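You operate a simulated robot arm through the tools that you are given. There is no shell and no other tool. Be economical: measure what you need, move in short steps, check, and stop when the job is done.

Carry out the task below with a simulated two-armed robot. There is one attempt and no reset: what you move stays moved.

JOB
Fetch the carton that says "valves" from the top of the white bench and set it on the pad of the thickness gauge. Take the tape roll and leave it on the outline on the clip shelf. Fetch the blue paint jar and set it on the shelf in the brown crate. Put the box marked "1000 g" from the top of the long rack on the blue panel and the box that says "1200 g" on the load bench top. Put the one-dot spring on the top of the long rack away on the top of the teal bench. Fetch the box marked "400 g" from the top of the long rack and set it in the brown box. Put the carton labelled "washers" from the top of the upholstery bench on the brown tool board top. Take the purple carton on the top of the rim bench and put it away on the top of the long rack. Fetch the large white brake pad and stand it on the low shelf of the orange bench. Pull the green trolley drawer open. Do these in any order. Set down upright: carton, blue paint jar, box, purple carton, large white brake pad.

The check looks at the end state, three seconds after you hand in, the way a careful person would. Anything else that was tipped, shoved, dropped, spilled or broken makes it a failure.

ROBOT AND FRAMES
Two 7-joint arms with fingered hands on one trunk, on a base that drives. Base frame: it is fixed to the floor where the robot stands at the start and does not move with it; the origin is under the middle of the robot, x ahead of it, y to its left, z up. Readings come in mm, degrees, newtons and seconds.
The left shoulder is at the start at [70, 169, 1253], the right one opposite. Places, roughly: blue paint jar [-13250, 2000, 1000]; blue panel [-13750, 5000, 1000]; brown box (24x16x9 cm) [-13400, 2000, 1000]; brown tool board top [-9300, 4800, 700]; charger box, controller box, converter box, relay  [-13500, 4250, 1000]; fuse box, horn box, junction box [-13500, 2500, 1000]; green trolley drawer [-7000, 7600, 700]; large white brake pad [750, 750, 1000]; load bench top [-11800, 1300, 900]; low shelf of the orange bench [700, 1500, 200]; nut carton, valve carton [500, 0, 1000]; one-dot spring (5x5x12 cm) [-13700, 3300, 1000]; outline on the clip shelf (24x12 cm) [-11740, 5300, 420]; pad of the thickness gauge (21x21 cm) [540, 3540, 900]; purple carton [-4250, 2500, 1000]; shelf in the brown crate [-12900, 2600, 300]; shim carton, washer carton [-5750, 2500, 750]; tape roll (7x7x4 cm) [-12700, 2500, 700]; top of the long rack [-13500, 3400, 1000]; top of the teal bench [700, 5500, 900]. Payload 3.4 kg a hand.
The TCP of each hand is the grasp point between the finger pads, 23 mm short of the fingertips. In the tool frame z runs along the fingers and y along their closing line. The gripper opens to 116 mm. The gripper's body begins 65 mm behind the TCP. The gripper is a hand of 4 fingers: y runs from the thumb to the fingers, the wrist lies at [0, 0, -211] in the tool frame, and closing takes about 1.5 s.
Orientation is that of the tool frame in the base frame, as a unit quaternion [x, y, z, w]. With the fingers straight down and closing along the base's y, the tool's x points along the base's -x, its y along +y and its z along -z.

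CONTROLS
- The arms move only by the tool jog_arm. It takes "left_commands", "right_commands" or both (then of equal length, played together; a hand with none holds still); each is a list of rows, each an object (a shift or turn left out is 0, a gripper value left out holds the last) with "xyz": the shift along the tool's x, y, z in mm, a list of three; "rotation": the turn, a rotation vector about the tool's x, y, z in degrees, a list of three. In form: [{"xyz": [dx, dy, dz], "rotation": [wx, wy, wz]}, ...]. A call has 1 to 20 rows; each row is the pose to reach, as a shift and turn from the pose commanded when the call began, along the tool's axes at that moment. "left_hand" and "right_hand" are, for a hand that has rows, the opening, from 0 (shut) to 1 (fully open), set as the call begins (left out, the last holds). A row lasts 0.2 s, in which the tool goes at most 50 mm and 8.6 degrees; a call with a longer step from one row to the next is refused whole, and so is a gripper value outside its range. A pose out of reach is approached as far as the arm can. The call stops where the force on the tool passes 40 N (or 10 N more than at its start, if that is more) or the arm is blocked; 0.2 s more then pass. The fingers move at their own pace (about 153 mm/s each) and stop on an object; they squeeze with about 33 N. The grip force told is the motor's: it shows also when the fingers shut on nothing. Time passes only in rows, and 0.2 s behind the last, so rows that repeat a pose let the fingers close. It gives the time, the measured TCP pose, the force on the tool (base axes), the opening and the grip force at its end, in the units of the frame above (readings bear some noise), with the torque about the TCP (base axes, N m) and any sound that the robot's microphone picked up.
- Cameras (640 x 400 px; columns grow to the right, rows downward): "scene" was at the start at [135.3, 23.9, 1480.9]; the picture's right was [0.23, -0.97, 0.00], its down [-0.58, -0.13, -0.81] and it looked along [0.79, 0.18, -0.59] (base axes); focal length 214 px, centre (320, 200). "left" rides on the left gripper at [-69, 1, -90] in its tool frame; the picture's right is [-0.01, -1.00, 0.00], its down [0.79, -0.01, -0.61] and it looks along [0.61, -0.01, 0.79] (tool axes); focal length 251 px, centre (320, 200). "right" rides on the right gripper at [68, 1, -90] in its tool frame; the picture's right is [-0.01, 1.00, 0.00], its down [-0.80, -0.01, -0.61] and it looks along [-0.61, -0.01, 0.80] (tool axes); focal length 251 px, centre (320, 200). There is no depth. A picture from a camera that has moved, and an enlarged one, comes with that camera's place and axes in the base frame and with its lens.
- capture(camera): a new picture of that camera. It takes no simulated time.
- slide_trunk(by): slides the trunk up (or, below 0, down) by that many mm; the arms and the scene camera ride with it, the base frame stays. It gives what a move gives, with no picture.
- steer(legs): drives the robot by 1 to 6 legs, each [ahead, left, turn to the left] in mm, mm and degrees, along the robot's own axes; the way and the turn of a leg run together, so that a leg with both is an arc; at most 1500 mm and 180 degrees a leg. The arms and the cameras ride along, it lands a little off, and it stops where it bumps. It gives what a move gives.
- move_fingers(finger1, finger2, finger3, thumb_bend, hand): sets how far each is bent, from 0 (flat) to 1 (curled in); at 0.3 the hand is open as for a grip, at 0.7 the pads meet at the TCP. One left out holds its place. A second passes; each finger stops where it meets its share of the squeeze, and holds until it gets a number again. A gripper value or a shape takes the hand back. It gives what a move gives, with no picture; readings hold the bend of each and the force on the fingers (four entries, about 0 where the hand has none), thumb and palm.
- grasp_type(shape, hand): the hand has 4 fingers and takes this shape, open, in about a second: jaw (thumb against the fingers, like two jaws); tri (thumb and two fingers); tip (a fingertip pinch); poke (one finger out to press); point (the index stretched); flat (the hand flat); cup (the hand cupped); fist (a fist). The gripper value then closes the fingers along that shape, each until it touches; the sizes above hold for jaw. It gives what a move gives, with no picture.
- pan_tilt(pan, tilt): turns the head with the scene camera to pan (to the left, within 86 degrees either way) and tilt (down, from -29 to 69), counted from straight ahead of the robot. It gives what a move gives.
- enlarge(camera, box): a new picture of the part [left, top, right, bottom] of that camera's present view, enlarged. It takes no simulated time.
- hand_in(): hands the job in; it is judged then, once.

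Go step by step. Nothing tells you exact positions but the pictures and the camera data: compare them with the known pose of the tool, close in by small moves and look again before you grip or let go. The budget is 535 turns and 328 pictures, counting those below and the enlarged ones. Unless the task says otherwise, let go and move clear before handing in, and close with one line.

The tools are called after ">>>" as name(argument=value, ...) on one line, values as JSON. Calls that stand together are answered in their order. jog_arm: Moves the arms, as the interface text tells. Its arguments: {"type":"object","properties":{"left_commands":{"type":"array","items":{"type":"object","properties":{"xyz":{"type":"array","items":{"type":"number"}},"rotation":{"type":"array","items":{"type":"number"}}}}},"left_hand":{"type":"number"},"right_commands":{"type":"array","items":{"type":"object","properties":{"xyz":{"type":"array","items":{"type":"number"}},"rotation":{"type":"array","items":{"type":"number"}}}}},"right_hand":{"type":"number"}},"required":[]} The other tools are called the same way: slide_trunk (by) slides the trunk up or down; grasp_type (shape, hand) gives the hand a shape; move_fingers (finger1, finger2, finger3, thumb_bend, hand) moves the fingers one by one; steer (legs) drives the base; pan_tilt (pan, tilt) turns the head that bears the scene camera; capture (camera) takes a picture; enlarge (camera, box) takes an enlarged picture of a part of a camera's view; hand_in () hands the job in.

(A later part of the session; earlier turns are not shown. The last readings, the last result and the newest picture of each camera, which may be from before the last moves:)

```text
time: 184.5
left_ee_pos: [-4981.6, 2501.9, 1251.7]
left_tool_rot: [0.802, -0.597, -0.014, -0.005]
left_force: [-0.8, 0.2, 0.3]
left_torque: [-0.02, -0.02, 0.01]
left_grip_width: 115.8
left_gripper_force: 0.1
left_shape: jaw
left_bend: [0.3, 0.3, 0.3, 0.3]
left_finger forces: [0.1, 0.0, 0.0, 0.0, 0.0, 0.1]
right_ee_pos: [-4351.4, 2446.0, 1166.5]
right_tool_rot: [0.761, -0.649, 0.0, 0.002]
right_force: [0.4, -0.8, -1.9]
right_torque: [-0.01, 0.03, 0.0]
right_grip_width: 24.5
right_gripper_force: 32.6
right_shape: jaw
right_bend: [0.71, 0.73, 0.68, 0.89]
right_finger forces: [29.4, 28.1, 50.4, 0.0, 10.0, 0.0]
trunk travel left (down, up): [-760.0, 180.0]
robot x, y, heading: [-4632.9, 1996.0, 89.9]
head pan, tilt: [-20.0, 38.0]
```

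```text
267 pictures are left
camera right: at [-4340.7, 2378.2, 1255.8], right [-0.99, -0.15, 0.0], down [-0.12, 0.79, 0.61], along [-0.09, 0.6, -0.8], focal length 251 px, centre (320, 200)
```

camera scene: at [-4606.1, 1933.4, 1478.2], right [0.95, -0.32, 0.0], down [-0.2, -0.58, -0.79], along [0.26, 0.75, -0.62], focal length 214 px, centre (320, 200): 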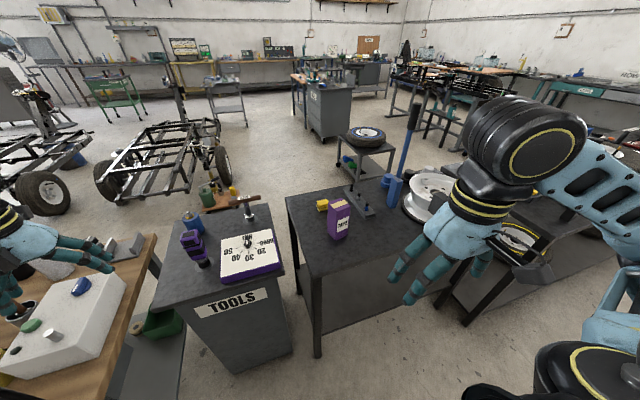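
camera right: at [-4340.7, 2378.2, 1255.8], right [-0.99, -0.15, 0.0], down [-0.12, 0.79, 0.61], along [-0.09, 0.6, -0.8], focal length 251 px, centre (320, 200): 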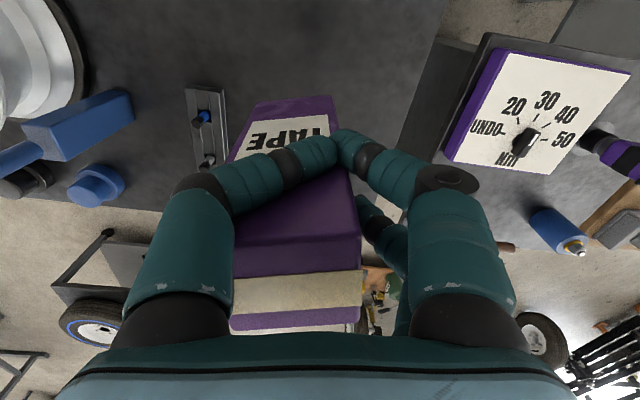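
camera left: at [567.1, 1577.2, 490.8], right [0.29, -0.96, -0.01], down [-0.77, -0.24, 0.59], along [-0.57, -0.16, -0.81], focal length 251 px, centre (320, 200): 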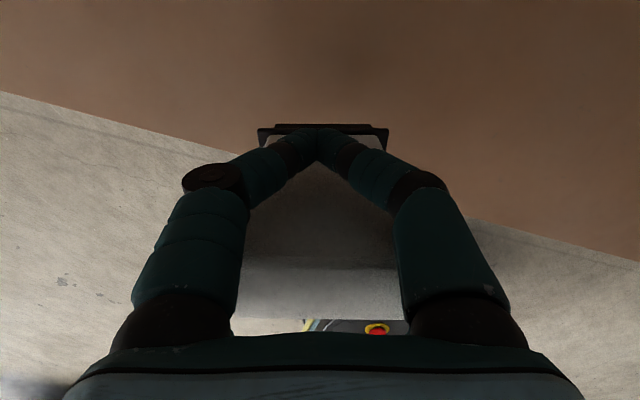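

Purple carton held in the right hand. Next: back up and move west to the upholstery bench for the washers carton.

>>> steer(legs=[[-450, 0, 0], [0, 820, 0]])

>>> pan_tilt(pan=25, tilt=32)

>>> capture(camera="scene")

```text
time: 191.2
left_ee_pos: [-5788.2, 2055.6, 1250.9]
left_tool_rot: [0.801, -0.598, -0.013, -0.005]
left_force: [-0.5, 0.6, 0.4]
left_torque: [-0.01, 0.02, -0.01]
left_grip_width: 116.1
left_gripper_force: 0.1
left_shape: jaw
left_bend: [0.3, 0.3, 0.3, 0.3]
left_finger forces: [0.1, 0.0, 0.0, 0.0, 0.0, 0.1]
right_ee_pos: [-5157.7, 1997.7, 1165.0]
right_tool_rot: [0.761, -0.649, 0.001, 0.001]
right_force: [0.5, -0.9, -1.5]
right_torque: [-0.05, 0.01, 0.04]
right_grip_width: 24.5
right_gripper_force: 32.8
right_shape: jaw
right_bend: [0.71, 0.73, 0.68, 0.89]
right_finger forces: [29.3, 28.1, 50.3, 0.0, 9.9, 0.0]
trunk travel left (down, up): [-760.0, 180.0]
robot x, y, heading: [-5446.0, 1545.6, 90.0]
head pan, tilt: [-20.0, 38.0]
```

```text
time: 192.3
left_ee_pos: [-5790.6, 2055.0, 1251.0]
left_tool_rot: [0.802, -0.598, -0.013, -0.005]
left_force: [0.1, -0.3, 0.3]
left_torque: [-0.03, 0.02, -0.01]
left_grip_width: 115.8
left_gripper_force: 0.1
left_shape: jaw
left_bend: [0.3, 0.3, 0.3, 0.3]
left_finger forces: [0.1, 0.0, 0.0, 0.1, 0.1, 0.0]
right_ee_pos: [-5157.2, 1998.3, 1164.6]
right_tool_rot: [0.76, -0.65, 0.0, 0.0]
right_force: [-0.4, 0.4, -1.3]
right_torque: [-0.02, 0.04, 0.01]
right_grip_width: 24.6
right_gripper_force: 32.7
right_shape: jaw
right_bend: [0.71, 0.73, 0.68, 0.89]
right_finger forces: [29.3, 28.1, 50.3, 0.1, 9.9, 0.1]
trunk travel left (down, up): [-760.0, 180.0]
robot x, y, heading: [-5448.4, 1547.7, 89.9]
head pan, tilt: [25.0, 32.0]
```

```text
266 pictures are left
camera scene: at [-5481.5, 1683.2, 1487.4], right [0.91, 0.42, 0.0], down [0.22, -0.48, -0.85], along [-0.36, 0.77, -0.53], focal length 214 px, centre (320, 200)
```

scene: 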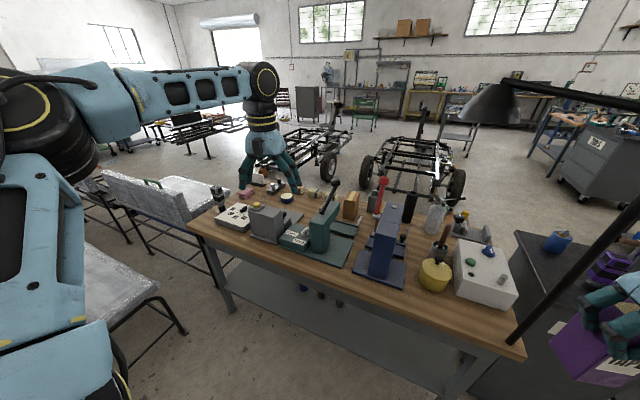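

>>> enlarge(camera="scene", box=[180, 150, 420, 300])

```text
2.67 times, centred on (300, 225) of scene
camera zoom: at [-5481.5, 1683.2, 1487.4], right [0.91, 0.42, 0.0], down [0.22, -0.48, -0.85], along [-0.36, 0.77, -0.53], focal length 572 px, centre (373, 133)
```

zoom: 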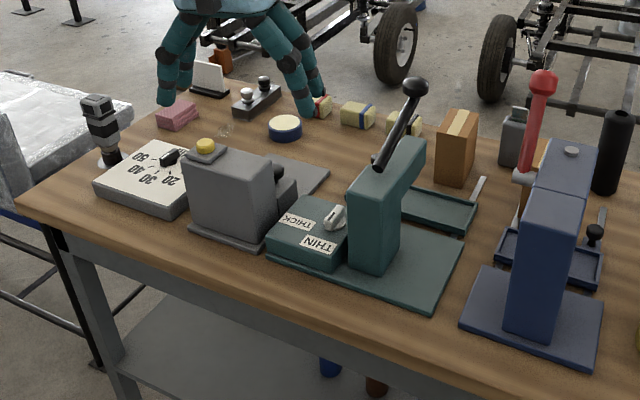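

>>> enlarge(camera="scene", box=[330, 180, 410, 240])

```text
6.67 times, centred on (370, 210) of scene
camera zoom: at [-5481.5, 1683.2, 1487.4], right [0.91, 0.42, 0.0], down [0.22, -0.48, -0.85], along [-0.36, 0.77, -0.53], focal length 1430 px, centre (-13, 133)
```

zoom: 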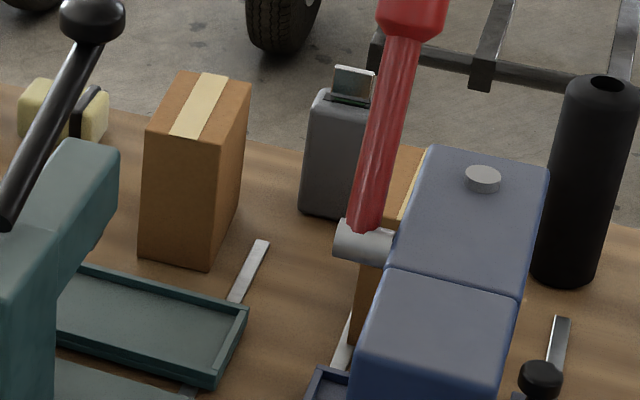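

Labels face the far side and the cartons are near the back edge, so I need to get behind the bench. Let me look for a route.

>>> pan_tilt(pan=70, tilt=20)

>>> capture(camera="scene")

```text
time: 193.4
left_ee_pos: [-5789.8, 2056.0, 1251.9]
left_tool_rot: [0.801, -0.598, -0.012, -0.005]
left_force: [0.2, 0.8, 0.9]
left_torque: [0.0, 0.01, -0.01]
left_grip_width: 115.9
left_gripper_force: 0.1
left_shape: jaw
left_bend: [0.3, 0.3, 0.3, 0.3]
left_finger forces: [0.0, 0.1, 0.0, 0.0, 0.0, 0.1]
right_ee_pos: [-5160.0, 1998.8, 1166.6]
right_tool_rot: [0.76, -0.649, 0.0, 0.001]
right_force: [-0.2, 0.3, -2.0]
right_torque: [-0.05, 0.02, -0.01]
right_grip_width: 24.6
right_gripper_force: 32.9
right_shape: jaw
right_bend: [0.71, 0.73, 0.68, 0.89]
right_finger forces: [29.3, 28.1, 50.3, 0.1, 9.9, 0.0]
trunk travel left (down, up): [-760.0, 180.0]
robot x, y, heading: [-5445.4, 1547.0, 89.9]
head pan, tilt: [70.0, 20.0]
```

```text
263 pictures are left
camera scene: at [-5531.5, 1634.1, 1506.6], right [0.34, 0.94, 0.0], down [0.32, -0.12, -0.94], along [-0.88, 0.32, -0.34], focal length 214 px, centre (320, 200)
```

scene: 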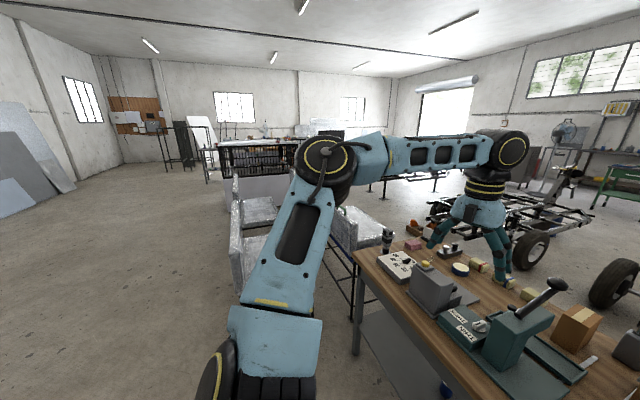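

I'll go around the chairs on the south-west side, checking the way.

>>> steer(legs=[[-900, 0, 0], [0, 0, 90], [1500, 0, 0]])

>>> pan_tilt(pan=-40, tilt=18)

>>> capture(camera="scene")

```text
time: 209.0
left_ee_pos: [-7443.3, 282.2, 1251.2]
left_tool_rot: [0.989, 0.15, -0.014, 0.005]
left_force: [-1.1, 0.2, -0.4]
left_torque: [0.01, 0.0, 0.0]
left_grip_width: 115.9
left_gripper_force: 0.1
left_shape: jaw
left_bend: [0.3, 0.3, 0.3, 0.3]
left_finger forces: [0.0, 0.1, 0.0, 0.0, 0.0, 0.1]
right_ee_pos: [-7392.5, 913.5, 1165.6]
right_tool_rot: [0.997, 0.083, 0.0, 0.0]
right_force: [-0.2, 0.3, -1.9]
right_torque: [-0.01, -0.05, -0.02]
right_grip_width: 24.6
right_gripper_force: 33.4
right_shape: jaw
right_bend: [0.71, 0.73, 0.68, 0.89]
right_finger forces: [29.3, 28.0, 50.4, 0.0, 7.9, 0.0]
trunk travel left (down, up): [-760.0, 180.0]
robot x, y, heading: [-6938.9, 633.5, -179.7]
head pan, tilt: [70.0, 20.0]
```

```text
time: 210.9
left_ee_pos: [-7442.4, 281.3, 1251.2]
left_tool_rot: [0.989, 0.149, -0.012, 0.006]
left_force: [0.6, 0.3, 0.0]
left_torque: [0.01, 0.02, 0.02]
left_grip_width: 115.9
left_gripper_force: 0.0
left_shape: jaw
left_bend: [0.3, 0.3, 0.3, 0.3]
left_finger forces: [0.0, 0.1, 0.0, 0.0, 0.0, 0.1]
right_ee_pos: [-7394.1, 914.1, 1165.5]
right_tool_rot: [0.996, 0.084, 0.001, -0.001]
right_force: [0.6, -0.3, -1.9]
right_torque: [0.0, -0.07, 0.02]
right_grip_width: 24.3
right_gripper_force: 33.0
right_shape: jaw
right_bend: [0.71, 0.73, 0.68, 0.89]
right_finger forces: [29.2, 28.0, 50.4, 0.0, 7.9, 0.0]
trunk travel left (down, up): [-760.0, 180.0]
robot x, y, heading: [-6939.7, 634.0, -179.6]
head pan, tilt: [-40.0, 18.0]
```

```text
262 pictures are left
camera scene: at [-7061.8, 696.6, 1509.9], right [0.64, 0.77, 0.0], down [0.24, -0.2, -0.95], along [-0.73, 0.6, -0.31], focal length 214 px, centre (320, 200)
```

scene: 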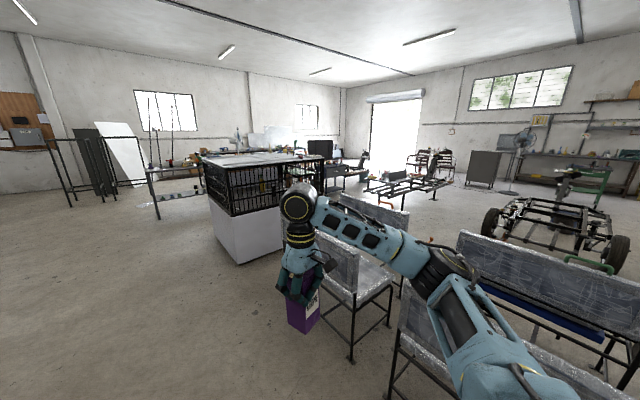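

>>> steer(legs=[[1000, 0, 0], [700, 0, 0], [0, 0, -90]])

>>> pan_tilt(pan=-20, tilt=25)

>>> capture(camera="scene")

```text
time: 223.3
left_ee_pos: [-8997.3, 1114.7, 1251.3]
left_tool_rot: [0.808, -0.589, -0.013, -0.005]
left_force: [0.0, 0.3, -0.3]
left_torque: [0.01, 0.0, 0.06]
left_grip_width: 116.0
left_gripper_force: 0.2
left_shape: jaw
left_bend: [0.3, 0.3, 0.3, 0.3]
left_finger forces: [0.0, 0.0, 0.0, 0.0, 0.0, 0.0]
right_ee_pos: [-8364.9, 1071.3, 1165.9]
right_tool_rot: [0.767, -0.642, 0.001, 0.001]
right_force: [0.5, 1.0, -2.3]
right_torque: [0.0, 0.04, 0.0]
right_grip_width: 25.6
right_gripper_force: 33.0
right_shape: jaw
right_bend: [0.71, 0.73, 0.69, 0.9]
right_finger forces: [3.7, 34.8, 42.7, 0.0, 0.8, 0.1]
trunk travel left (down, up): [-760.0, 180.0]
robot x, y, heading: [-8643.5, 612.2, 91.0]
head pan, tilt: [-40.0, 18.0]
```

```text
time: 224.2
left_ee_pos: [-8997.7, 1114.4, 1251.8]
left_tool_rot: [0.808, -0.589, -0.013, -0.005]
left_force: [1.3, -0.2, 0.7]
left_torque: [0.0, -0.02, -0.01]
left_grip_width: 116.0
left_gripper_force: 0.0
left_shape: jaw
left_bend: [0.3, 0.3, 0.3, 0.3]
left_finger forces: [0.0, 0.0, 0.1, 0.0, 0.0, 0.0]
right_ee_pos: [-8366.7, 1071.6, 1167.0]
right_tool_rot: [0.767, -0.641, 0.0, 0.0]
right_force: [0.4, 0.6, -1.3]
right_torque: [-0.05, 0.02, 0.0]
right_grip_width: 25.6
right_gripper_force: 32.9
right_shape: jaw
right_bend: [0.71, 0.73, 0.69, 0.9]
right_finger forces: [3.6, 34.8, 42.5, 0.0, 0.8, 0.0]
trunk travel left (down, up): [-760.0, 180.0]
robot x, y, heading: [-8639.8, 617.2, 91.0]
head pan, tilt: [-20.0, 25.0]
```

```text
261 pictures are left
camera scene: at [-8612.3, 756.1, 1498.6], right [0.95, -0.32, 0.0], down [-0.14, -0.4, -0.91], along [0.29, 0.86, -0.42], focal length 214 px, centre (320, 200)
```

scene: 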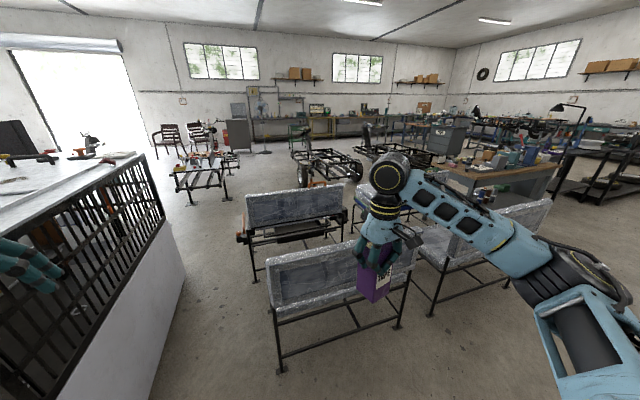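

The gap between chairs and cage is tight, so I'll do the west side first and get the washers later from the north. First I check the purple carton in the right hand.

>>> capture(camera="right")

>>> enlarge(camera="scene", box=[320, 140, 460, 320])

```text
260 pictures are left
camera right: at [-8354.1, 1003.1, 1254.9], right [-0.99, -0.17, 0.0], down [-0.13, 0.78, 0.61], along [-0.1, 0.6, -0.8], focal length 251 px, centre (320, 200)
```

right: 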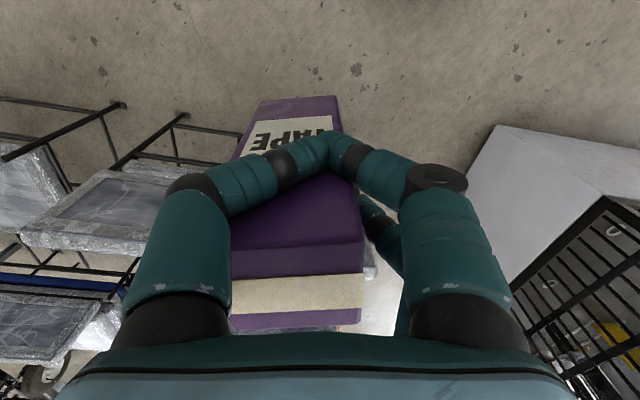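

```text
2.22 times, centred on (390, 230) of scene
camera zoom: at [-8612.3, 756.1, 1498.6], right [0.95, -0.32, 0.0], down [-0.14, -0.4, -0.91], along [0.29, 0.86, -0.42], focal length 477 px, centre (164, 133)
```

zoom: 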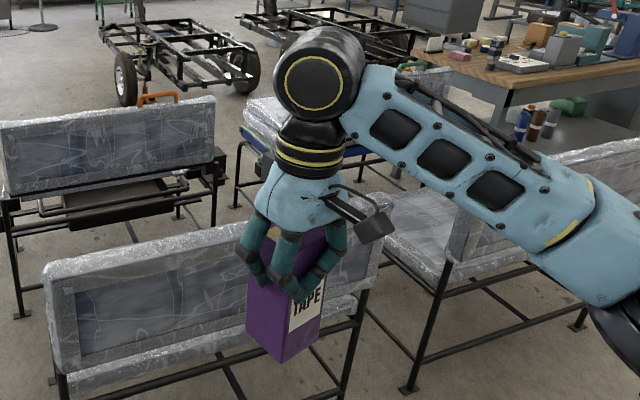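

>>> steer(legs=[[0, 0, 89], [1200, 0, 0]])

>>> pan_tilt(pan=-25, tilt=18)

>>> capture(camera="scene")

```text
time: 234.0
left_ee_pos: [-10335.9, 257.3, 1251.0]
left_tool_rot: [0.989, 0.148, -0.014, 0.007]
left_force: [0.1, -0.1, -0.2]
left_torque: [0.0, 0.0, 0.03]
left_grip_width: 115.7
left_gripper_force: 0.0
left_shape: jaw
left_bend: [0.3, 0.3, 0.3, 0.3]
left_finger forces: [0.0, 0.0, 0.1, 0.0, 0.1, 0.0]
right_ee_pos: [-10283.5, 889.4, 1164.9]
right_tool_rot: [0.997, 0.083, 0.001, 0.0]
right_force: [-0.1, 0.2, -2.4]
right_torque: [0.01, -0.02, 0.04]
right_grip_width: 25.4
right_gripper_force: 33.5
right_shape: jaw
right_bend: [0.71, 0.73, 0.69, 0.9]
right_finger forces: [4.0, 35.0, 42.3, 0.0, 0.4, 0.1]
trunk travel left (down, up): [-760.0, 180.0]
robot x, y, heading: [-9827.5, 603.6, -180.1]
head pan, tilt: [-20.0, 25.0]
```

```text
time: 234.7
left_ee_pos: [-10336.6, 257.5, 1250.4]
left_tool_rot: [0.989, 0.146, -0.012, 0.005]
left_force: [0.4, 0.4, -0.3]
left_torque: [0.03, 0.04, -0.01]
left_grip_width: 116.0
left_gripper_force: 0.1
left_shape: jaw
left_bend: [0.3, 0.3, 0.3, 0.3]
left_finger forces: [0.0, 0.1, 0.0, 0.0, 0.0, 0.0]
right_ee_pos: [-10283.5, 889.8, 1165.6]
right_tool_rot: [0.997, 0.081, 0.001, 0.0]
right_force: [0.0, -0.8, -3.1]
right_torque: [-0.03, -0.06, 0.01]
right_grip_width: 25.8
right_gripper_force: 32.6
right_shape: jaw
right_bend: [0.71, 0.73, 0.69, 0.9]
right_finger forces: [3.9, 34.9, 42.4, 0.0, 0.4, 0.0]
trunk travel left (down, up): [-760.0, 180.0]
robot x, y, heading: [-9832.9, 607.3, -179.9]
head pan, tilt: [-25.0, 18.0]
```

```text
258 pictures are left
camera scene: at [-9966.6, 649.6, 1509.8], right [0.42, 0.91, 0.0], down [0.28, -0.13, -0.95], along [-0.86, 0.4, -0.31], focal length 214 px, centre (320, 200)
```

scene: 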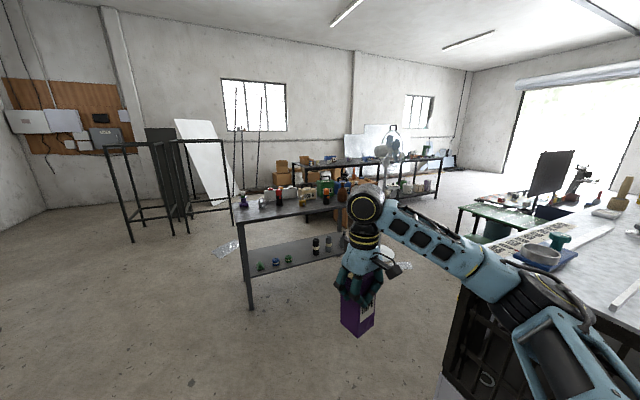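

I'll raise the trunk for clearance and go north through the corridor between the cage counter and the load bench (x≈-11000).

>>> slide_trunk(by=180)

>>> steer(legs=[[1170, 0, 0], [0, 0, -90], [900, 0, 0]])

>>> pan_tilt(pan=40, tilt=28)

>>> capture(camera="scene")

```text
time: 236.7
left_ee_pos: [-10337.8, 258.2, 1432.5]
left_tool_rot: [0.989, 0.147, -0.013, 0.005]
left_force: [0.7, 0.4, 0.4]
left_torque: [0.0, 0.04, 0.0]
left_grip_width: 116.0
left_gripper_force: 0.0
left_shape: jaw
left_bend: [0.3, 0.3, 0.3, 0.3]
left_finger forces: [0.1, 0.0, 0.0, 0.1, 0.0, 0.0]
right_ee_pos: [-10284.4, 889.4, 1345.7]
right_tool_rot: [0.997, 0.081, 0.001, 0.0]
right_force: [0.0, 0.3, -2.0]
right_torque: [-0.05, -0.04, 0.0]
right_grip_width: 25.9
right_gripper_force: 33.1
right_shape: jaw
right_bend: [0.71, 0.73, 0.69, 0.9]
right_finger forces: [4.1, 34.9, 42.3, 0.0, 0.5, 0.0]
trunk travel left (down, up): [-940.0, 0.0]
robot x, y, heading: [-9832.6, 603.5, -179.8]
head pan, tilt: [-25.0, 18.0]
```

```text
time: 250.8
left_ee_pos: [-11340.4, 2012.4, 1431.8]
left_tool_rot: [0.8, -0.599, -0.013, -0.005]
left_force: [0.0, 0.1, 0.9]
left_torque: [0.04, 0.01, 0.02]
left_grip_width: 115.9
left_gripper_force: 0.0
left_shape: jaw
left_bend: [0.3, 0.3, 0.3, 0.3]
left_finger forces: [0.0, 0.1, 0.0, 0.0, 0.0, 0.0]
right_ee_pos: [-10709.5, 1953.0, 1346.1]
right_tool_rot: [0.76, -0.65, 0.0, 0.0]
right_force: [-0.1, -0.3, -1.6]
right_torque: [-0.04, 0.01, 0.03]
right_grip_width: 25.3
right_gripper_force: 32.7
right_shape: jaw
right_bend: [0.71, 0.73, 0.69, 0.9]
right_finger forces: [4.6, 35.3, 42.0, 0.0, 0.1, 0.0]
trunk travel left (down, up): [-940.0, 0.0]
robot x, y, heading: [-10997.2, 1500.4, 89.8]
head pan, tilt: [-25.0, 18.0]
```

```text
time: 252.2
left_ee_pos: [-11340.3, 2011.5, 1431.5]
left_tool_rot: [0.801, -0.599, -0.013, -0.005]
left_force: [0.4, 0.1, 0.1]
left_torque: [0.03, 0.04, -0.01]
left_grip_width: 115.9
left_gripper_force: 0.1
left_shape: jaw
left_bend: [0.3, 0.3, 0.3, 0.3]
left_finger forces: [0.0, 0.1, 0.0, 0.1, 0.1, 0.0]
right_ee_pos: [-10708.8, 1953.5, 1345.9]
right_tool_rot: [0.76, -0.65, 0.001, 0.001]
right_force: [-0.4, 0.1, -2.1]
right_torque: [-0.03, 0.02, -0.01]
right_grip_width: 25.9
right_gripper_force: 32.6
right_shape: jaw
right_bend: [0.71, 0.73, 0.69, 0.9]
right_finger forces: [4.6, 35.3, 42.0, 0.0, 0.1, 0.0]
trunk travel left (down, up): [-940.0, 0.0]
robot x, y, heading: [-10995.6, 1500.7, 89.7]
head pan, tilt: [40.0, 28.0]
```

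```text
257 pictures are left
camera scene: at [-11053.6, 1628.9, 1673.8], right [0.77, 0.64, 0.0], down [0.3, -0.36, -0.88], along [-0.56, 0.68, -0.47], focal length 214 px, centre (320, 200)
```

scene: 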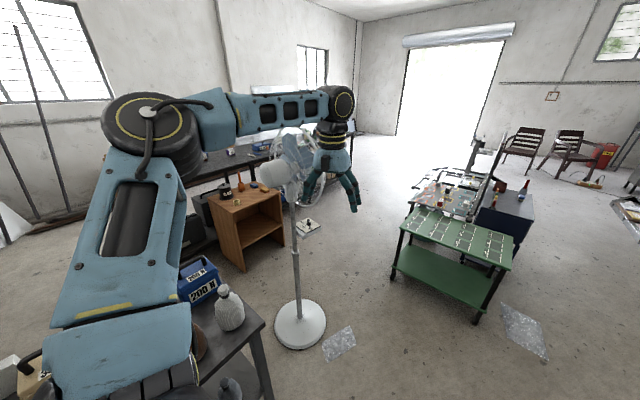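

A fan stands at about (-11830,2330); the brown crate and long rack lie to the west. I'll go north to y≈2850, then west, and turn to face the rack.

>>> steer(legs=[[1350, 0, 0], [0, 1450, 0], [0, 0, 90]])

>>> pan_tilt(pan=0, tilt=25)

>>> capture(camera="scene")

```text
time: 265.1
left_ee_pos: [-12707.2, 3393.9, 1430.6]
left_tool_rot: [0.794, -0.608, -0.012, -0.006]
left_force: [-0.4, 0.5, 0.8]
left_torque: [-0.01, -0.04, 0.02]
left_grip_width: 116.2
left_gripper_force: 0.1
left_shape: jaw
left_bend: [0.3, 0.3, 0.3, 0.3]
left_finger forces: [0.0, 0.1, 0.1, 0.1, 0.0, 0.1]
right_ee_pos: [-12077.1, 3321.5, 1346.1]
right_tool_rot: [0.752, -0.659, 0.002, 0.0]
right_force: [-0.5, 0.4, -2.3]
right_torque: [-0.03, 0.03, 0.03]
right_grip_width: 25.6
right_gripper_force: 33.0
right_shape: jaw
right_bend: [0.71, 0.73, 0.69, 0.9]
right_finger forces: [4.8, 35.5, 41.9, 0.0, 0.0, 0.0]
trunk travel left (down, up): [-940.0, 0.0]
robot x, y, heading: [-12371.9, 2873.1, 88.4]
head pan, tilt: [40.0, 28.0]
stopped in leg 2: the robot was blocked; the commanded pose is now the measured one
```

```text
time: 266.2
left_ee_pos: [-12703.7, 3395.0, 1431.4]
left_tool_rot: [0.794, -0.608, -0.012, -0.005]
left_force: [0.1, -0.7, 0.8]
left_torque: [-0.01, 0.02, 0.03]
left_grip_width: 115.8
left_gripper_force: 0.0
left_shape: jaw
left_bend: [0.3, 0.3, 0.3, 0.3]
left_finger forces: [0.0, 0.0, 0.0, 0.0, 0.1, 0.0]
right_ee_pos: [-12073.8, 3320.6, 1345.1]
right_tool_rot: [0.752, -0.659, 0.0, 0.0]
right_force: [0.6, 0.3, -1.3]
right_torque: [-0.08, 0.02, 0.02]
right_grip_width: 25.9
right_gripper_force: 33.3
right_shape: jaw
right_bend: [0.71, 0.73, 0.69, 0.9]
right_finger forces: [4.8, 35.4, 41.9, 0.0, 0.1, 0.0]
trunk travel left (down, up): [-940.0, 0.0]
robot x, y, heading: [-12371.8, 2879.6, 88.5]
head pan, tilt: [0.0, 25.0]
```

```text
256 pictures are left
camera scene: at [-12367.6, 3025.2, 1678.5], right [1.0, -0.03, 0.0], down [-0.01, -0.42, -0.91], along [0.02, 0.91, -0.42], focal length 214 px, centre (320, 200)
```

scene: 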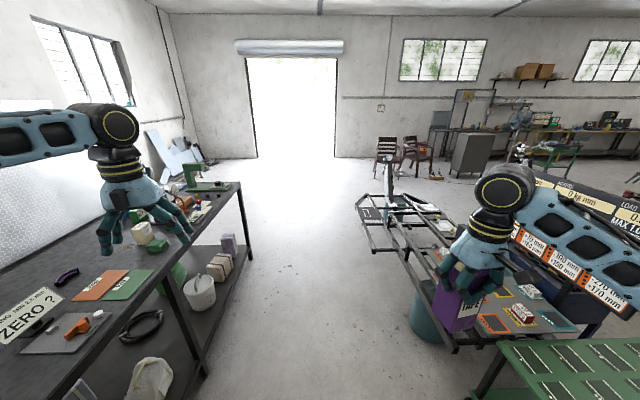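

Blocked on the left. Let me look at what is there.

>>> pan_tilt(pan=80, tilt=45)

>>> capture(camera="scene")

```text
time: 267.7
left_ee_pos: [-12704.7, 3394.9, 1431.3]
left_tool_rot: [0.794, -0.608, -0.013, -0.005]
left_force: [-0.4, -0.3, -0.3]
left_torque: [0.03, 0.02, 0.01]
left_grip_width: 116.2
left_gripper_force: 0.2
left_shape: jaw
left_bend: [0.3, 0.3, 0.3, 0.3]
left_finger forces: [0.1, 0.0, 0.0, 0.0, 0.0, 0.1]
right_ee_pos: [-12075.7, 3321.8, 1346.1]
right_tool_rot: [0.752, -0.659, 0.001, 0.0]
right_force: [0.1, 1.0, -2.2]
right_torque: [-0.06, 0.0, -0.04]
right_grip_width: 25.8
right_gripper_force: 32.8
right_shape: jaw
right_bend: [0.71, 0.73, 0.69, 0.9]
right_finger forces: [4.8, 35.4, 41.9, 0.1, 0.0, 0.0]
trunk travel left (down, up): [-940.0, 0.0]
robot x, y, heading: [-12370.8, 2876.9, 88.2]
head pan, tilt: [80.0, 45.0]
```

```text
255 pictures are left
camera scene: at [-12450.6, 2949.5, 1648.0], right [0.2, 0.98, 0.0], down [0.69, -0.14, -0.71], along [-0.69, 0.14, -0.71], focal length 214 px, centre (320, 200)
```

scene: 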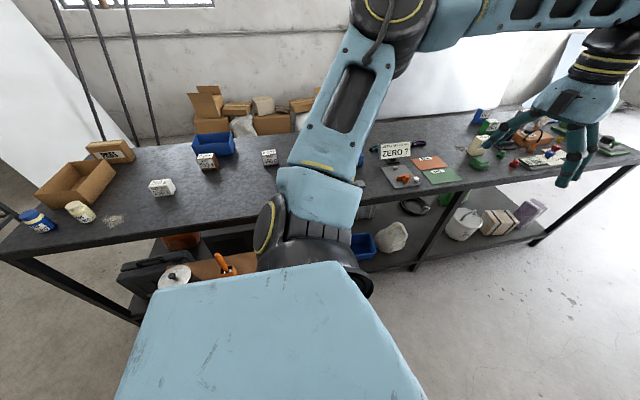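

The crate (with the tape roll on top) is right beside the base. I'll ease away, go north and turn to face the rack.

>>> steer(legs=[[0, -80, 0], [600, 0, 0], [0, 0, 91.5]])

>>> pan_tilt(pan=0, tilt=40)

>>> capture(camera="scene")

```text
time: 275.6
left_ee_pos: [-12787.7, 3139.6, 1431.7]
left_tool_rot: [0.991, 0.137, -0.013, 0.005]
left_force: [-0.1, 0.1, 0.3]
left_torque: [-0.01, -0.02, -0.01]
left_grip_width: 115.8
left_gripper_force: 0.1
left_shape: jaw
left_bend: [0.3, 0.3, 0.3, 0.3]
left_finger forces: [0.0, 0.1, 0.0, 0.0, 0.0, 0.0]
right_ee_pos: [-12722.4, 3771.8, 1345.2]
right_tool_rot: [0.997, 0.072, 0.0, 0.0]
right_force: [0.0, -0.6, -2.1]
right_torque: [-0.02, -0.05, 0.01]
right_grip_width: 26.1
right_gripper_force: 32.9
right_shape: jaw
right_bend: [0.71, 0.72, 0.69, 0.91]
right_finger forces: [2.4, 37.0, 39.6, 0.0, 0.0, 0.1]
trunk travel left (down, up): [-940.0, 0.0]
robot x, y, heading: [-12270.9, 3484.3, 179.1]
head pan, tilt: [80.0, 45.0]
```

```text
time: 277.1
left_ee_pos: [-12787.5, 3138.2, 1431.3]
left_tool_rot: [0.991, 0.137, -0.012, 0.005]
left_force: [0.6, 0.0, -0.3]
left_torque: [-0.03, -0.01, 0.03]
left_grip_width: 116.0
left_gripper_force: 0.0
left_shape: jaw
left_bend: [0.3, 0.3, 0.3, 0.3]
left_finger forces: [0.0, 0.0, 0.0, 0.1, 0.1, 0.0]
right_ee_pos: [-12721.9, 3771.7, 1344.8]
right_tool_rot: [0.997, 0.072, 0.001, 0.001]
right_force: [0.6, -0.8, -1.6]
right_torque: [-0.04, 0.0, 0.03]
right_grip_width: 26.1
right_gripper_force: 33.3
right_shape: jaw
right_bend: [0.71, 0.72, 0.69, 0.91]
right_finger forces: [2.6, 37.1, 39.5, 0.1, 0.0, 0.1]
trunk travel left (down, up): [-940.0, 0.0]
robot x, y, heading: [-12274.8, 3477.4, 178.9]
head pan, tilt: [0.0, 40.0]
```

```text
254 pictures are left
camera scene: at [-12411.6, 3485.1, 1655.2], right [0.02, 1.0, 0.0], down [0.64, -0.01, -0.77], along [-0.77, 0.01, -0.64], focal length 214 px, centre (320, 200)
```

scene: 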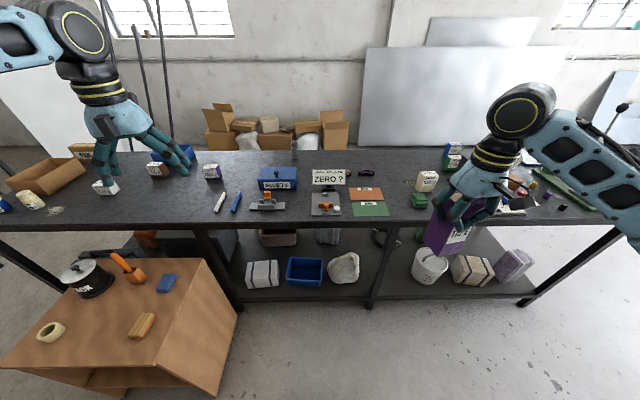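

>>> enlarge(camera="scene", box=[0, 125, 240, 255])

>>> enlarge(camera="scene", box=[180, 130, 420, 250])

>>> enlarge(camera="scene", box=[400, 110, 640, 240])

```text
2.67 times, centred on (120, 190) of scene
camera zoom: at [-12411.6, 3485.1, 1655.2], right [0.02, 1.0, 0.0], down [0.64, -0.01, -0.77], along [-0.77, 0.01, -0.64], focal length 572 px, centre (853, 227)
```

zoom: 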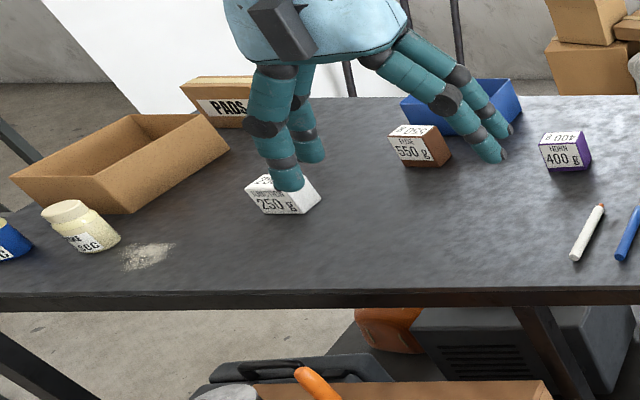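

```text
2.67 times, centred on (300, 190) of scene
camera zoom: at [-12411.6, 3485.1, 1655.2], right [0.02, 1.0, 0.0], down [0.64, -0.01, -0.77], along [-0.77, 0.01, -0.64], focal length 572 px, centre (373, 227)
```

zoom: 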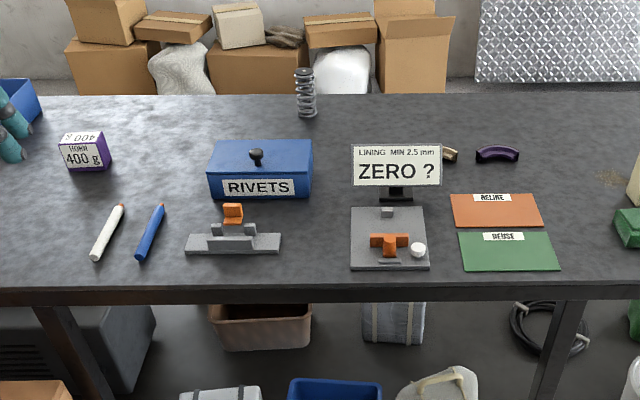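

```text
2.67 times, centred on (520, 175) of scene
camera zoom: at [-12411.6, 3485.1, 1655.2], right [0.02, 1.0, 0.0], down [0.64, -0.01, -0.77], along [-0.77, 0.01, -0.64], focal length 572 px, centre (-213, 267)
```

zoom: 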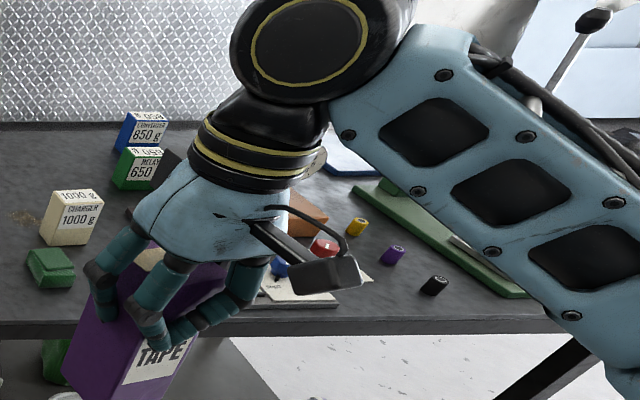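

I see everything now: crate with tape roll, 400 g horn box, spring at the back, 1000 g charger box. Reach is deep, so I check how tall my base is, to know if it fits under the rack's lower shelf.

>>> pan_tilt(pan=0, tilt=69)

>>> capture(camera="scene")

>>> capture(camera="left")

```text
time: 278.1
left_ee_pos: [-12788.8, 3139.7, 1430.9]
left_tool_rot: [0.991, 0.137, -0.013, 0.005]
left_force: [0.4, 0.8, 0.1]
left_torque: [0.02, 0.01, 0.04]
left_grip_width: 116.2
left_gripper_force: 0.1
left_shape: jaw
left_bend: [0.3, 0.3, 0.3, 0.3]
left_finger forces: [0.0, 0.0, 0.0, 0.0, 0.0, 0.0]
right_ee_pos: [-12723.9, 3771.5, 1345.6]
right_tool_rot: [0.997, 0.072, 0.001, -0.001]
right_force: [0.4, -0.4, -2.5]
right_torque: [-0.03, -0.04, 0.0]
right_grip_width: 25.8
right_gripper_force: 33.3
right_shape: jaw
right_bend: [0.71, 0.72, 0.69, 0.91]
right_finger forces: [2.5, 37.2, 39.5, 0.1, 0.0, 0.0]
trunk travel left (down, up): [-940.0, 0.0]
robot x, y, heading: [-12273.2, 3476.9, 179.1]
head pan, tilt: [0.0, 68.8]
```

```text
250 pictures are left
camera scene: at [-12382.5, 3484.8, 1619.1], right [0.02, 1.0, 0.0], down [0.93, -0.01, -0.36], along [-0.36, 0.01, -0.93], focal length 214 px, centre (320, 200)
```

scene: 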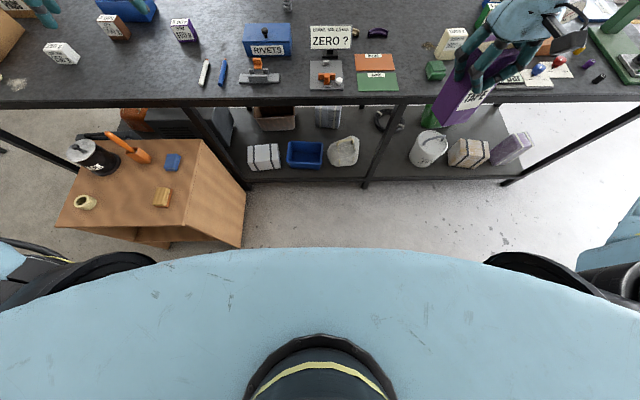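

```text
249 pictures are left
camera left: at [-12852.5, 3122.9, 1522.6], right [-0.28, 0.96, -0.01], down [0.78, 0.23, 0.59], along [0.56, 0.16, -0.81], focal length 251 px, centre (320, 200)
```

left: 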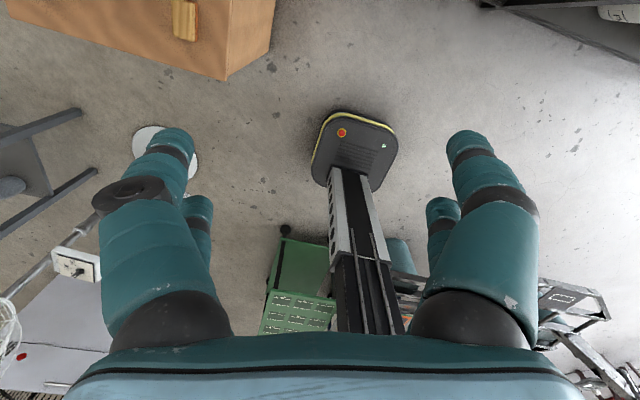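

The lower shelf is too low to pass under, so I'll stand at x≈-12870 max. First the purple carton: the clear gap between the scraper and the ZERO plate (y≈3383, x≈-13230) suits it.

>>> steer(legs=[[0, 340, 1], [480, 0, 0]])

>>> pan_tilt(pan=-15, tilt=45)

>>> capture(camera="scene")

```text
time: 282.8
left_ee_pos: [-13257.4, 2797.7, 1432.2]
left_tool_rot: [0.988, 0.156, -0.015, 0.005]
left_force: [-0.8, 0.2, 1.1]
left_torque: [-0.03, 0.02, 0.02]
left_grip_width: 116.0
left_gripper_force: 0.2
left_shape: jaw
left_bend: [0.3, 0.3, 0.3, 0.3]
left_finger forces: [0.1, 0.1, 0.1, 0.0, 0.0, 0.0]
right_ee_pos: [-13217.6, 3430.5, 1346.7]
right_tool_rot: [0.996, 0.09, -0.001, 0.001]
right_force: [0.5, -0.7, -1.7]
right_torque: [-0.03, -0.02, 0.02]
right_grip_width: 26.2
right_gripper_force: 32.9
right_shape: jaw
right_bend: [0.71, 0.72, 0.69, 0.91]
right_finger forces: [1.9, 37.6, 39.0, 0.1, 0.1, 0.0]
trunk travel left (down, up): [-940.0, 0.0]
robot x, y, heading: [-12762.5, 3153.1, -178.6]
head pan, tilt: [0.0, 68.8]
```

```text
time: 283.7
left_ee_pos: [-13261.5, 2797.1, 1430.8]
left_tool_rot: [0.987, 0.157, -0.012, 0.005]
left_force: [-0.3, 0.3, 0.0]
left_torque: [0.02, 0.01, -0.02]
left_grip_width: 115.9
left_gripper_force: 0.1
left_shape: jaw
left_bend: [0.3, 0.3, 0.3, 0.3]
left_finger forces: [0.0, 0.0, 0.0, 0.0, 0.0, 0.1]
right_ee_pos: [-13219.9, 3428.7, 1345.1]
right_tool_rot: [0.996, 0.091, 0.001, -0.001]
right_force: [-0.2, 0.6, -1.2]
right_torque: [-0.03, -0.04, -0.01]
right_grip_width: 26.6
right_gripper_force: 33.0
right_shape: jaw
right_bend: [0.71, 0.72, 0.69, 0.91]
right_finger forces: [1.9, 37.6, 39.0, 0.0, 0.1, 0.0]
trunk travel left (down, up): [-940.0, 0.0]
robot x, y, heading: [-12764.4, 3151.4, -178.6]
head pan, tilt: [-15.0, 45.0]
```

```text
248 pictures are left
camera scene: at [-12891.7, 3177.5, 1647.8], right [0.24, 0.97, 0.0], down [0.69, -0.17, -0.71], along [-0.69, 0.17, -0.71], focal length 214 px, centre (320, 200)
```

scene: 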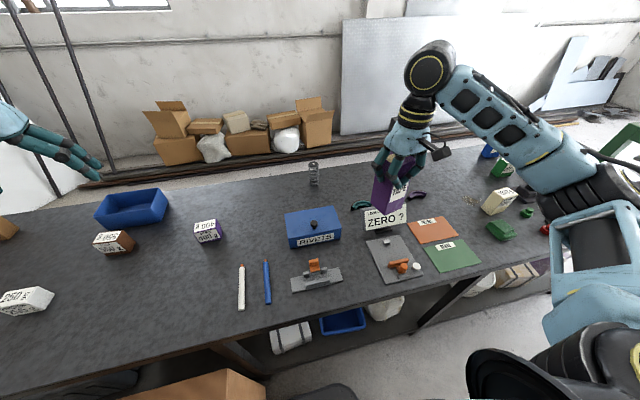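

>>> capture(camera="right")

>>> enlarge(camera="scene", box=[280, 120, 480, 300])

```text
247 pictures are left
camera right: at [-13152.5, 3440.6, 1434.5], right [0.17, -0.99, 0.0], down [-0.78, -0.14, 0.6], along [-0.6, -0.1, -0.8], focal length 251 px, centre (320, 200)
```

right: 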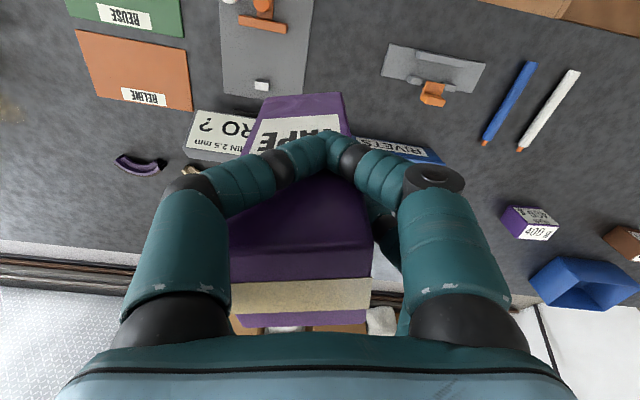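

```text
2.22 times, centred on (380, 210) of scene
camera zoom: at [-12891.7, 3177.5, 1647.8], right [0.24, 0.97, 0.0], down [0.69, -0.17, -0.71], along [-0.69, 0.17, -0.71], focal length 477 px, centre (187, 178)
```

zoom: 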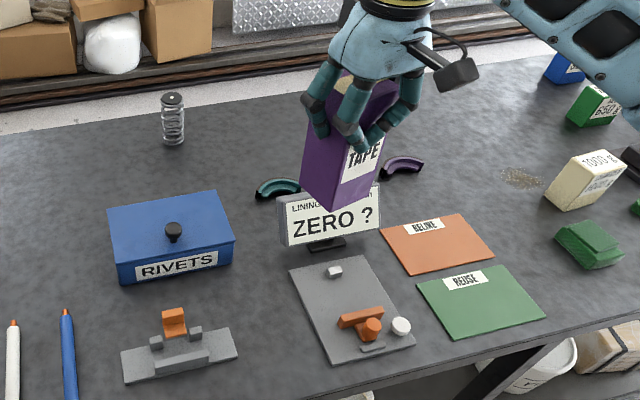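

Now I move the purple carton over the gap and lower it.

>>> jog_arm(right_commands=[{"xyz": [4, 21, 30]}, {"xyz": [9, 42, 60]}, {"xyz": [9, 42, 105]}, {"xyz": [9, 42, 150]}, {"xyz": [9, 42, 195]}, {"xyz": [9, 42, 240]}, {"xyz": [9, 42, 280]}, {"xyz": [9, 42, 310]}, {"xyz": [9, 42, 310]}])

>>> enlarge(camera="scene", box=[280, 150, 480, 320])

```text
time: 285.4
left_ee_pos: [-13252.8, 2794.5, 1433.0]
left_tool_rot: [0.988, 0.156, -0.014, 0.005]
left_force: [0.5, 0.5, 0.0]
left_torque: [-0.02, 0.02, 0.01]
left_grip_width: 115.9
left_gripper_force: 0.0
left_shape: jaw
left_bend: [0.3, 0.3, 0.3, 0.3]
left_finger forces: [0.0, 0.1, 0.1, 0.0, 0.0, 0.0]
right_ee_pos: [-13199.7, 3388.2, 1065.3]
right_tool_rot: [0.996, 0.09, -0.006, 0.0]
right_force: [2.9, 3.3, 9.7]
right_torque: [-0.02, 0.22, -0.07]
right_grip_width: 26.8
right_gripper_force: 32.6
right_shape: jaw
right_bend: [0.71, 0.74, 0.71, 0.91]
right_finger forces: [2.2, 36.9, 39.5, 0.0, 0.0, 0.0]
trunk travel left (down, up): [-940.0, 0.0]
robot x, y, heading: [-12762.6, 3155.4, -178.5]
head pan, tilt: [-15.0, 45.0]
stopped in row 8 (right hand): the force on the tool passed its limit (the readings are from after the stop); the commanded pose is now the measured one
```

```text
2.35 times, centred on (380, 235) of scene
camera zoom: at [-12883.1, 3175.7, 1648.7], right [0.24, 0.97, 0.0], down [0.68, -0.17, -0.71], along [-0.69, 0.17, -0.7], focal length 505 px, centre (179, 118)
```

zoom: 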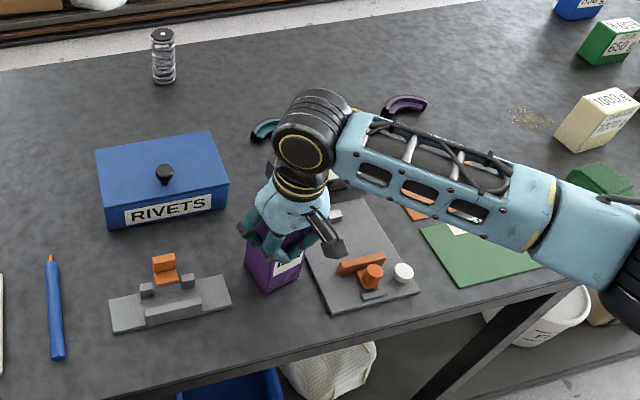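

Contact came at TCP 1065, so the rack top is at z≈980. I'll raise slightly, shift 12 mm away from the ZERO plate and check.

>>> jog_arm(right_commands=[{"xyz": [0, 0, -10]}, {"xyz": [0, 12, -14]}, {"xyz": [0, 12, -14]}])

>>> enlarge(camera="scene", box=[320, 200, 440, 290])

```text
time: 286.2
left_ee_pos: [-13259.6, 2795.7, 1431.7]
left_tool_rot: [0.988, 0.156, -0.012, 0.005]
left_force: [0.0, 0.1, -0.2]
left_torque: [0.02, 0.02, 0.03]
left_grip_width: 116.0
left_gripper_force: 0.2
left_shape: jaw
left_bend: [0.3, 0.3, 0.3, 0.3]
left_finger forces: [0.1, 0.0, 0.0, 0.1, 0.0, 0.1]
right_ee_pos: [-13202.3, 3377.1, 1077.9]
right_tool_rot: [0.996, 0.089, -0.005, 0.0]
right_force: [-0.1, 0.0, -1.8]
right_torque: [0.05, 0.02, -0.01]
right_grip_width: 26.4
right_gripper_force: 33.4
right_shape: jaw
right_bend: [0.71, 0.72, 0.71, 0.91]
right_finger forces: [1.0, 37.4, 38.1, 0.0, 0.1, 0.0]
trunk travel left (down, up): [-940.0, 0.0]
robot x, y, heading: [-12762.1, 3155.2, -178.8]
head pan, tilt: [-15.0, 45.0]
```

```text
4.44 times, centred on (380, 245) of scene
camera zoom: at [-12890.3, 3176.8, 1648.0], right [0.24, 0.97, 0.0], down [0.69, -0.17, -0.71], along [-0.69, 0.17, -0.71], focal length 953 px, centre (53, 0)
```

zoom: 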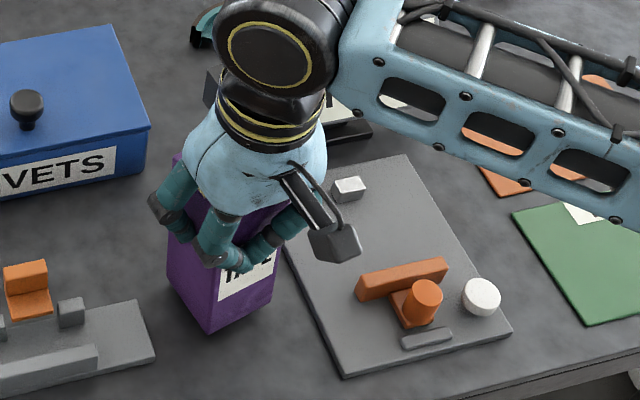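

>>> jog_arm(right_commands=[{"xyz": [0, 0, 5]}, {"xyz": [0, 0, 9]}, {"xyz": [0, 0, 9]}])

>>> jog_arm(right_commands=[{"xyz": [0, 0, 3]}, {"xyz": [0, 0, 5]}, {"xyz": [0, 0, 5]}])

```text
time: 287.0
left_ee_pos: [-13261.2, 2795.9, 1432.0]
left_tool_rot: [0.988, 0.155, -0.012, 0.005]
left_force: [0.1, -0.3, -0.7]
left_torque: [-0.03, 0.01, 0.02]
left_grip_width: 116.1
left_gripper_force: 0.0
left_shape: jaw
left_bend: [0.3, 0.3, 0.3, 0.3]
left_finger forces: [0.0, 0.1, 0.0, 0.0, 0.1, 0.1]
right_ee_pos: [-13204.0, 3376.8, 1067.0]
right_tool_rot: [0.996, 0.09, -0.004, 0.0]
right_force: [0.8, 0.8, 0.3]
right_torque: [0.02, 0.01, 0.0]
right_grip_width: 26.4
right_gripper_force: 32.7
right_shape: jaw
right_bend: [0.71, 0.72, 0.71, 0.91]
right_finger forces: [1.0, 37.6, 38.3, 0.0, 0.0, 0.1]
trunk travel left (down, up): [-940.0, 0.0]
robot x, y, heading: [-12765.1, 3158.3, -179.0]
head pan, tilt: [-15.0, 45.0]
```

```text
time: 287.8
left_ee_pos: [-13255.4, 2796.2, 1433.0]
left_tool_rot: [0.988, 0.156, -0.014, 0.005]
left_force: [0.0, -0.5, -1.6]
left_torque: [0.03, -0.01, 0.01]
left_grip_width: 116.2
left_gripper_force: 0.1
left_shape: jaw
left_bend: [0.3, 0.3, 0.3, 0.3]
left_finger forces: [0.0, 0.0, 0.0, 0.0, 0.1, 0.0]
right_ee_pos: [-13199.2, 3378.0, 1063.8]
right_tool_rot: [0.996, 0.09, -0.007, 0.0]
right_force: [4.4, 7.1, 22.8]
right_torque: [-0.03, 0.41, -0.1]
right_grip_width: 26.4
right_gripper_force: 33.0
right_shape: jaw
right_bend: [0.71, 0.73, 0.71, 0.91]
right_finger forces: [3.0, 38.4, 42.8, 0.0, 0.1, 0.0]
trunk travel left (down, up): [-940.0, 0.0]
robot x, y, heading: [-12759.0, 3153.5, -178.9]
head pan, tilt: [-15.0, 45.0]
```

>>> jog_arm(right_hand=1, right_commands=[{"xyz": [0, 0, -2]}, {"xyz": [0, 0, -2]}, {"xyz": [0, 0, -2]}, {"xyz": [0, 0, -2]}, {"xyz": [0, 0, -2]}, {"xyz": [0, 0, -2]}, {"xyz": [0, 0, -30]}, {"xyz": [0, 0, -75]}, {"xyz": [0, 0, -120]}, {"xyz": [0, 0, -165]}, {"xyz": [0, 0, -210]}, {"xyz": [0, 0, -255]}, {"xyz": [0, 0, -290]}])

>>> capture(camera="scene")

```text
time: 290.6
left_ee_pos: [-13259.4, 2795.2, 1431.2]
left_tool_rot: [0.988, 0.157, -0.012, 0.006]
left_force: [0.0, 0.1, -0.1]
left_torque: [0.02, 0.05, 0.02]
left_grip_width: 115.9
left_gripper_force: 0.0
left_shape: jaw
left_bend: [0.3, 0.3, 0.3, 0.3]
left_finger forces: [0.1, 0.1, 0.1, 0.0, 0.0, 0.0]
right_ee_pos: [-13198.6, 3375.1, 1354.0]
right_tool_rot: [0.996, 0.089, -0.004, 0.0]
right_force: [-0.4, 0.7, 0.5]
right_torque: [-0.01, 0.0, -0.02]
right_grip_width: 116.0
right_gripper_force: 0.0
right_shape: jaw
right_bend: [0.3, 0.3, 0.3, 0.3]
right_finger forces: [0.0, 0.0, 0.0, 0.0, 0.1, 0.0]
trunk travel left (down, up): [-940.0, 0.0]
robot x, y, heading: [-12757.8, 3155.8, -178.6]
head pan, tilt: [-15.0, 45.0]
```

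```text
243 pictures are left
camera scene: at [-12889.9, 3175.9, 1648.0], right [0.24, 0.97, 0.0], down [0.69, -0.17, -0.71], along [-0.69, 0.17, -0.71], focal length 214 px, centre (320, 200)
```

scene: 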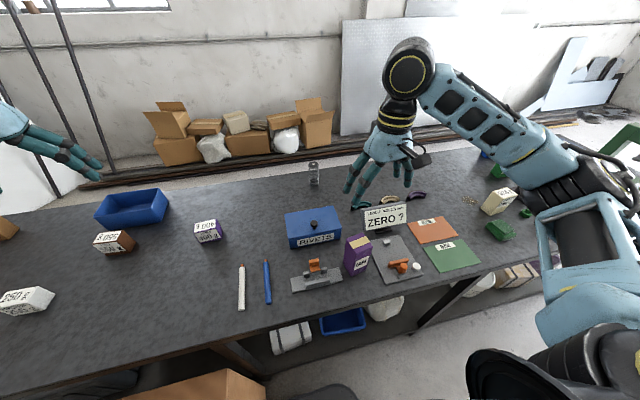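

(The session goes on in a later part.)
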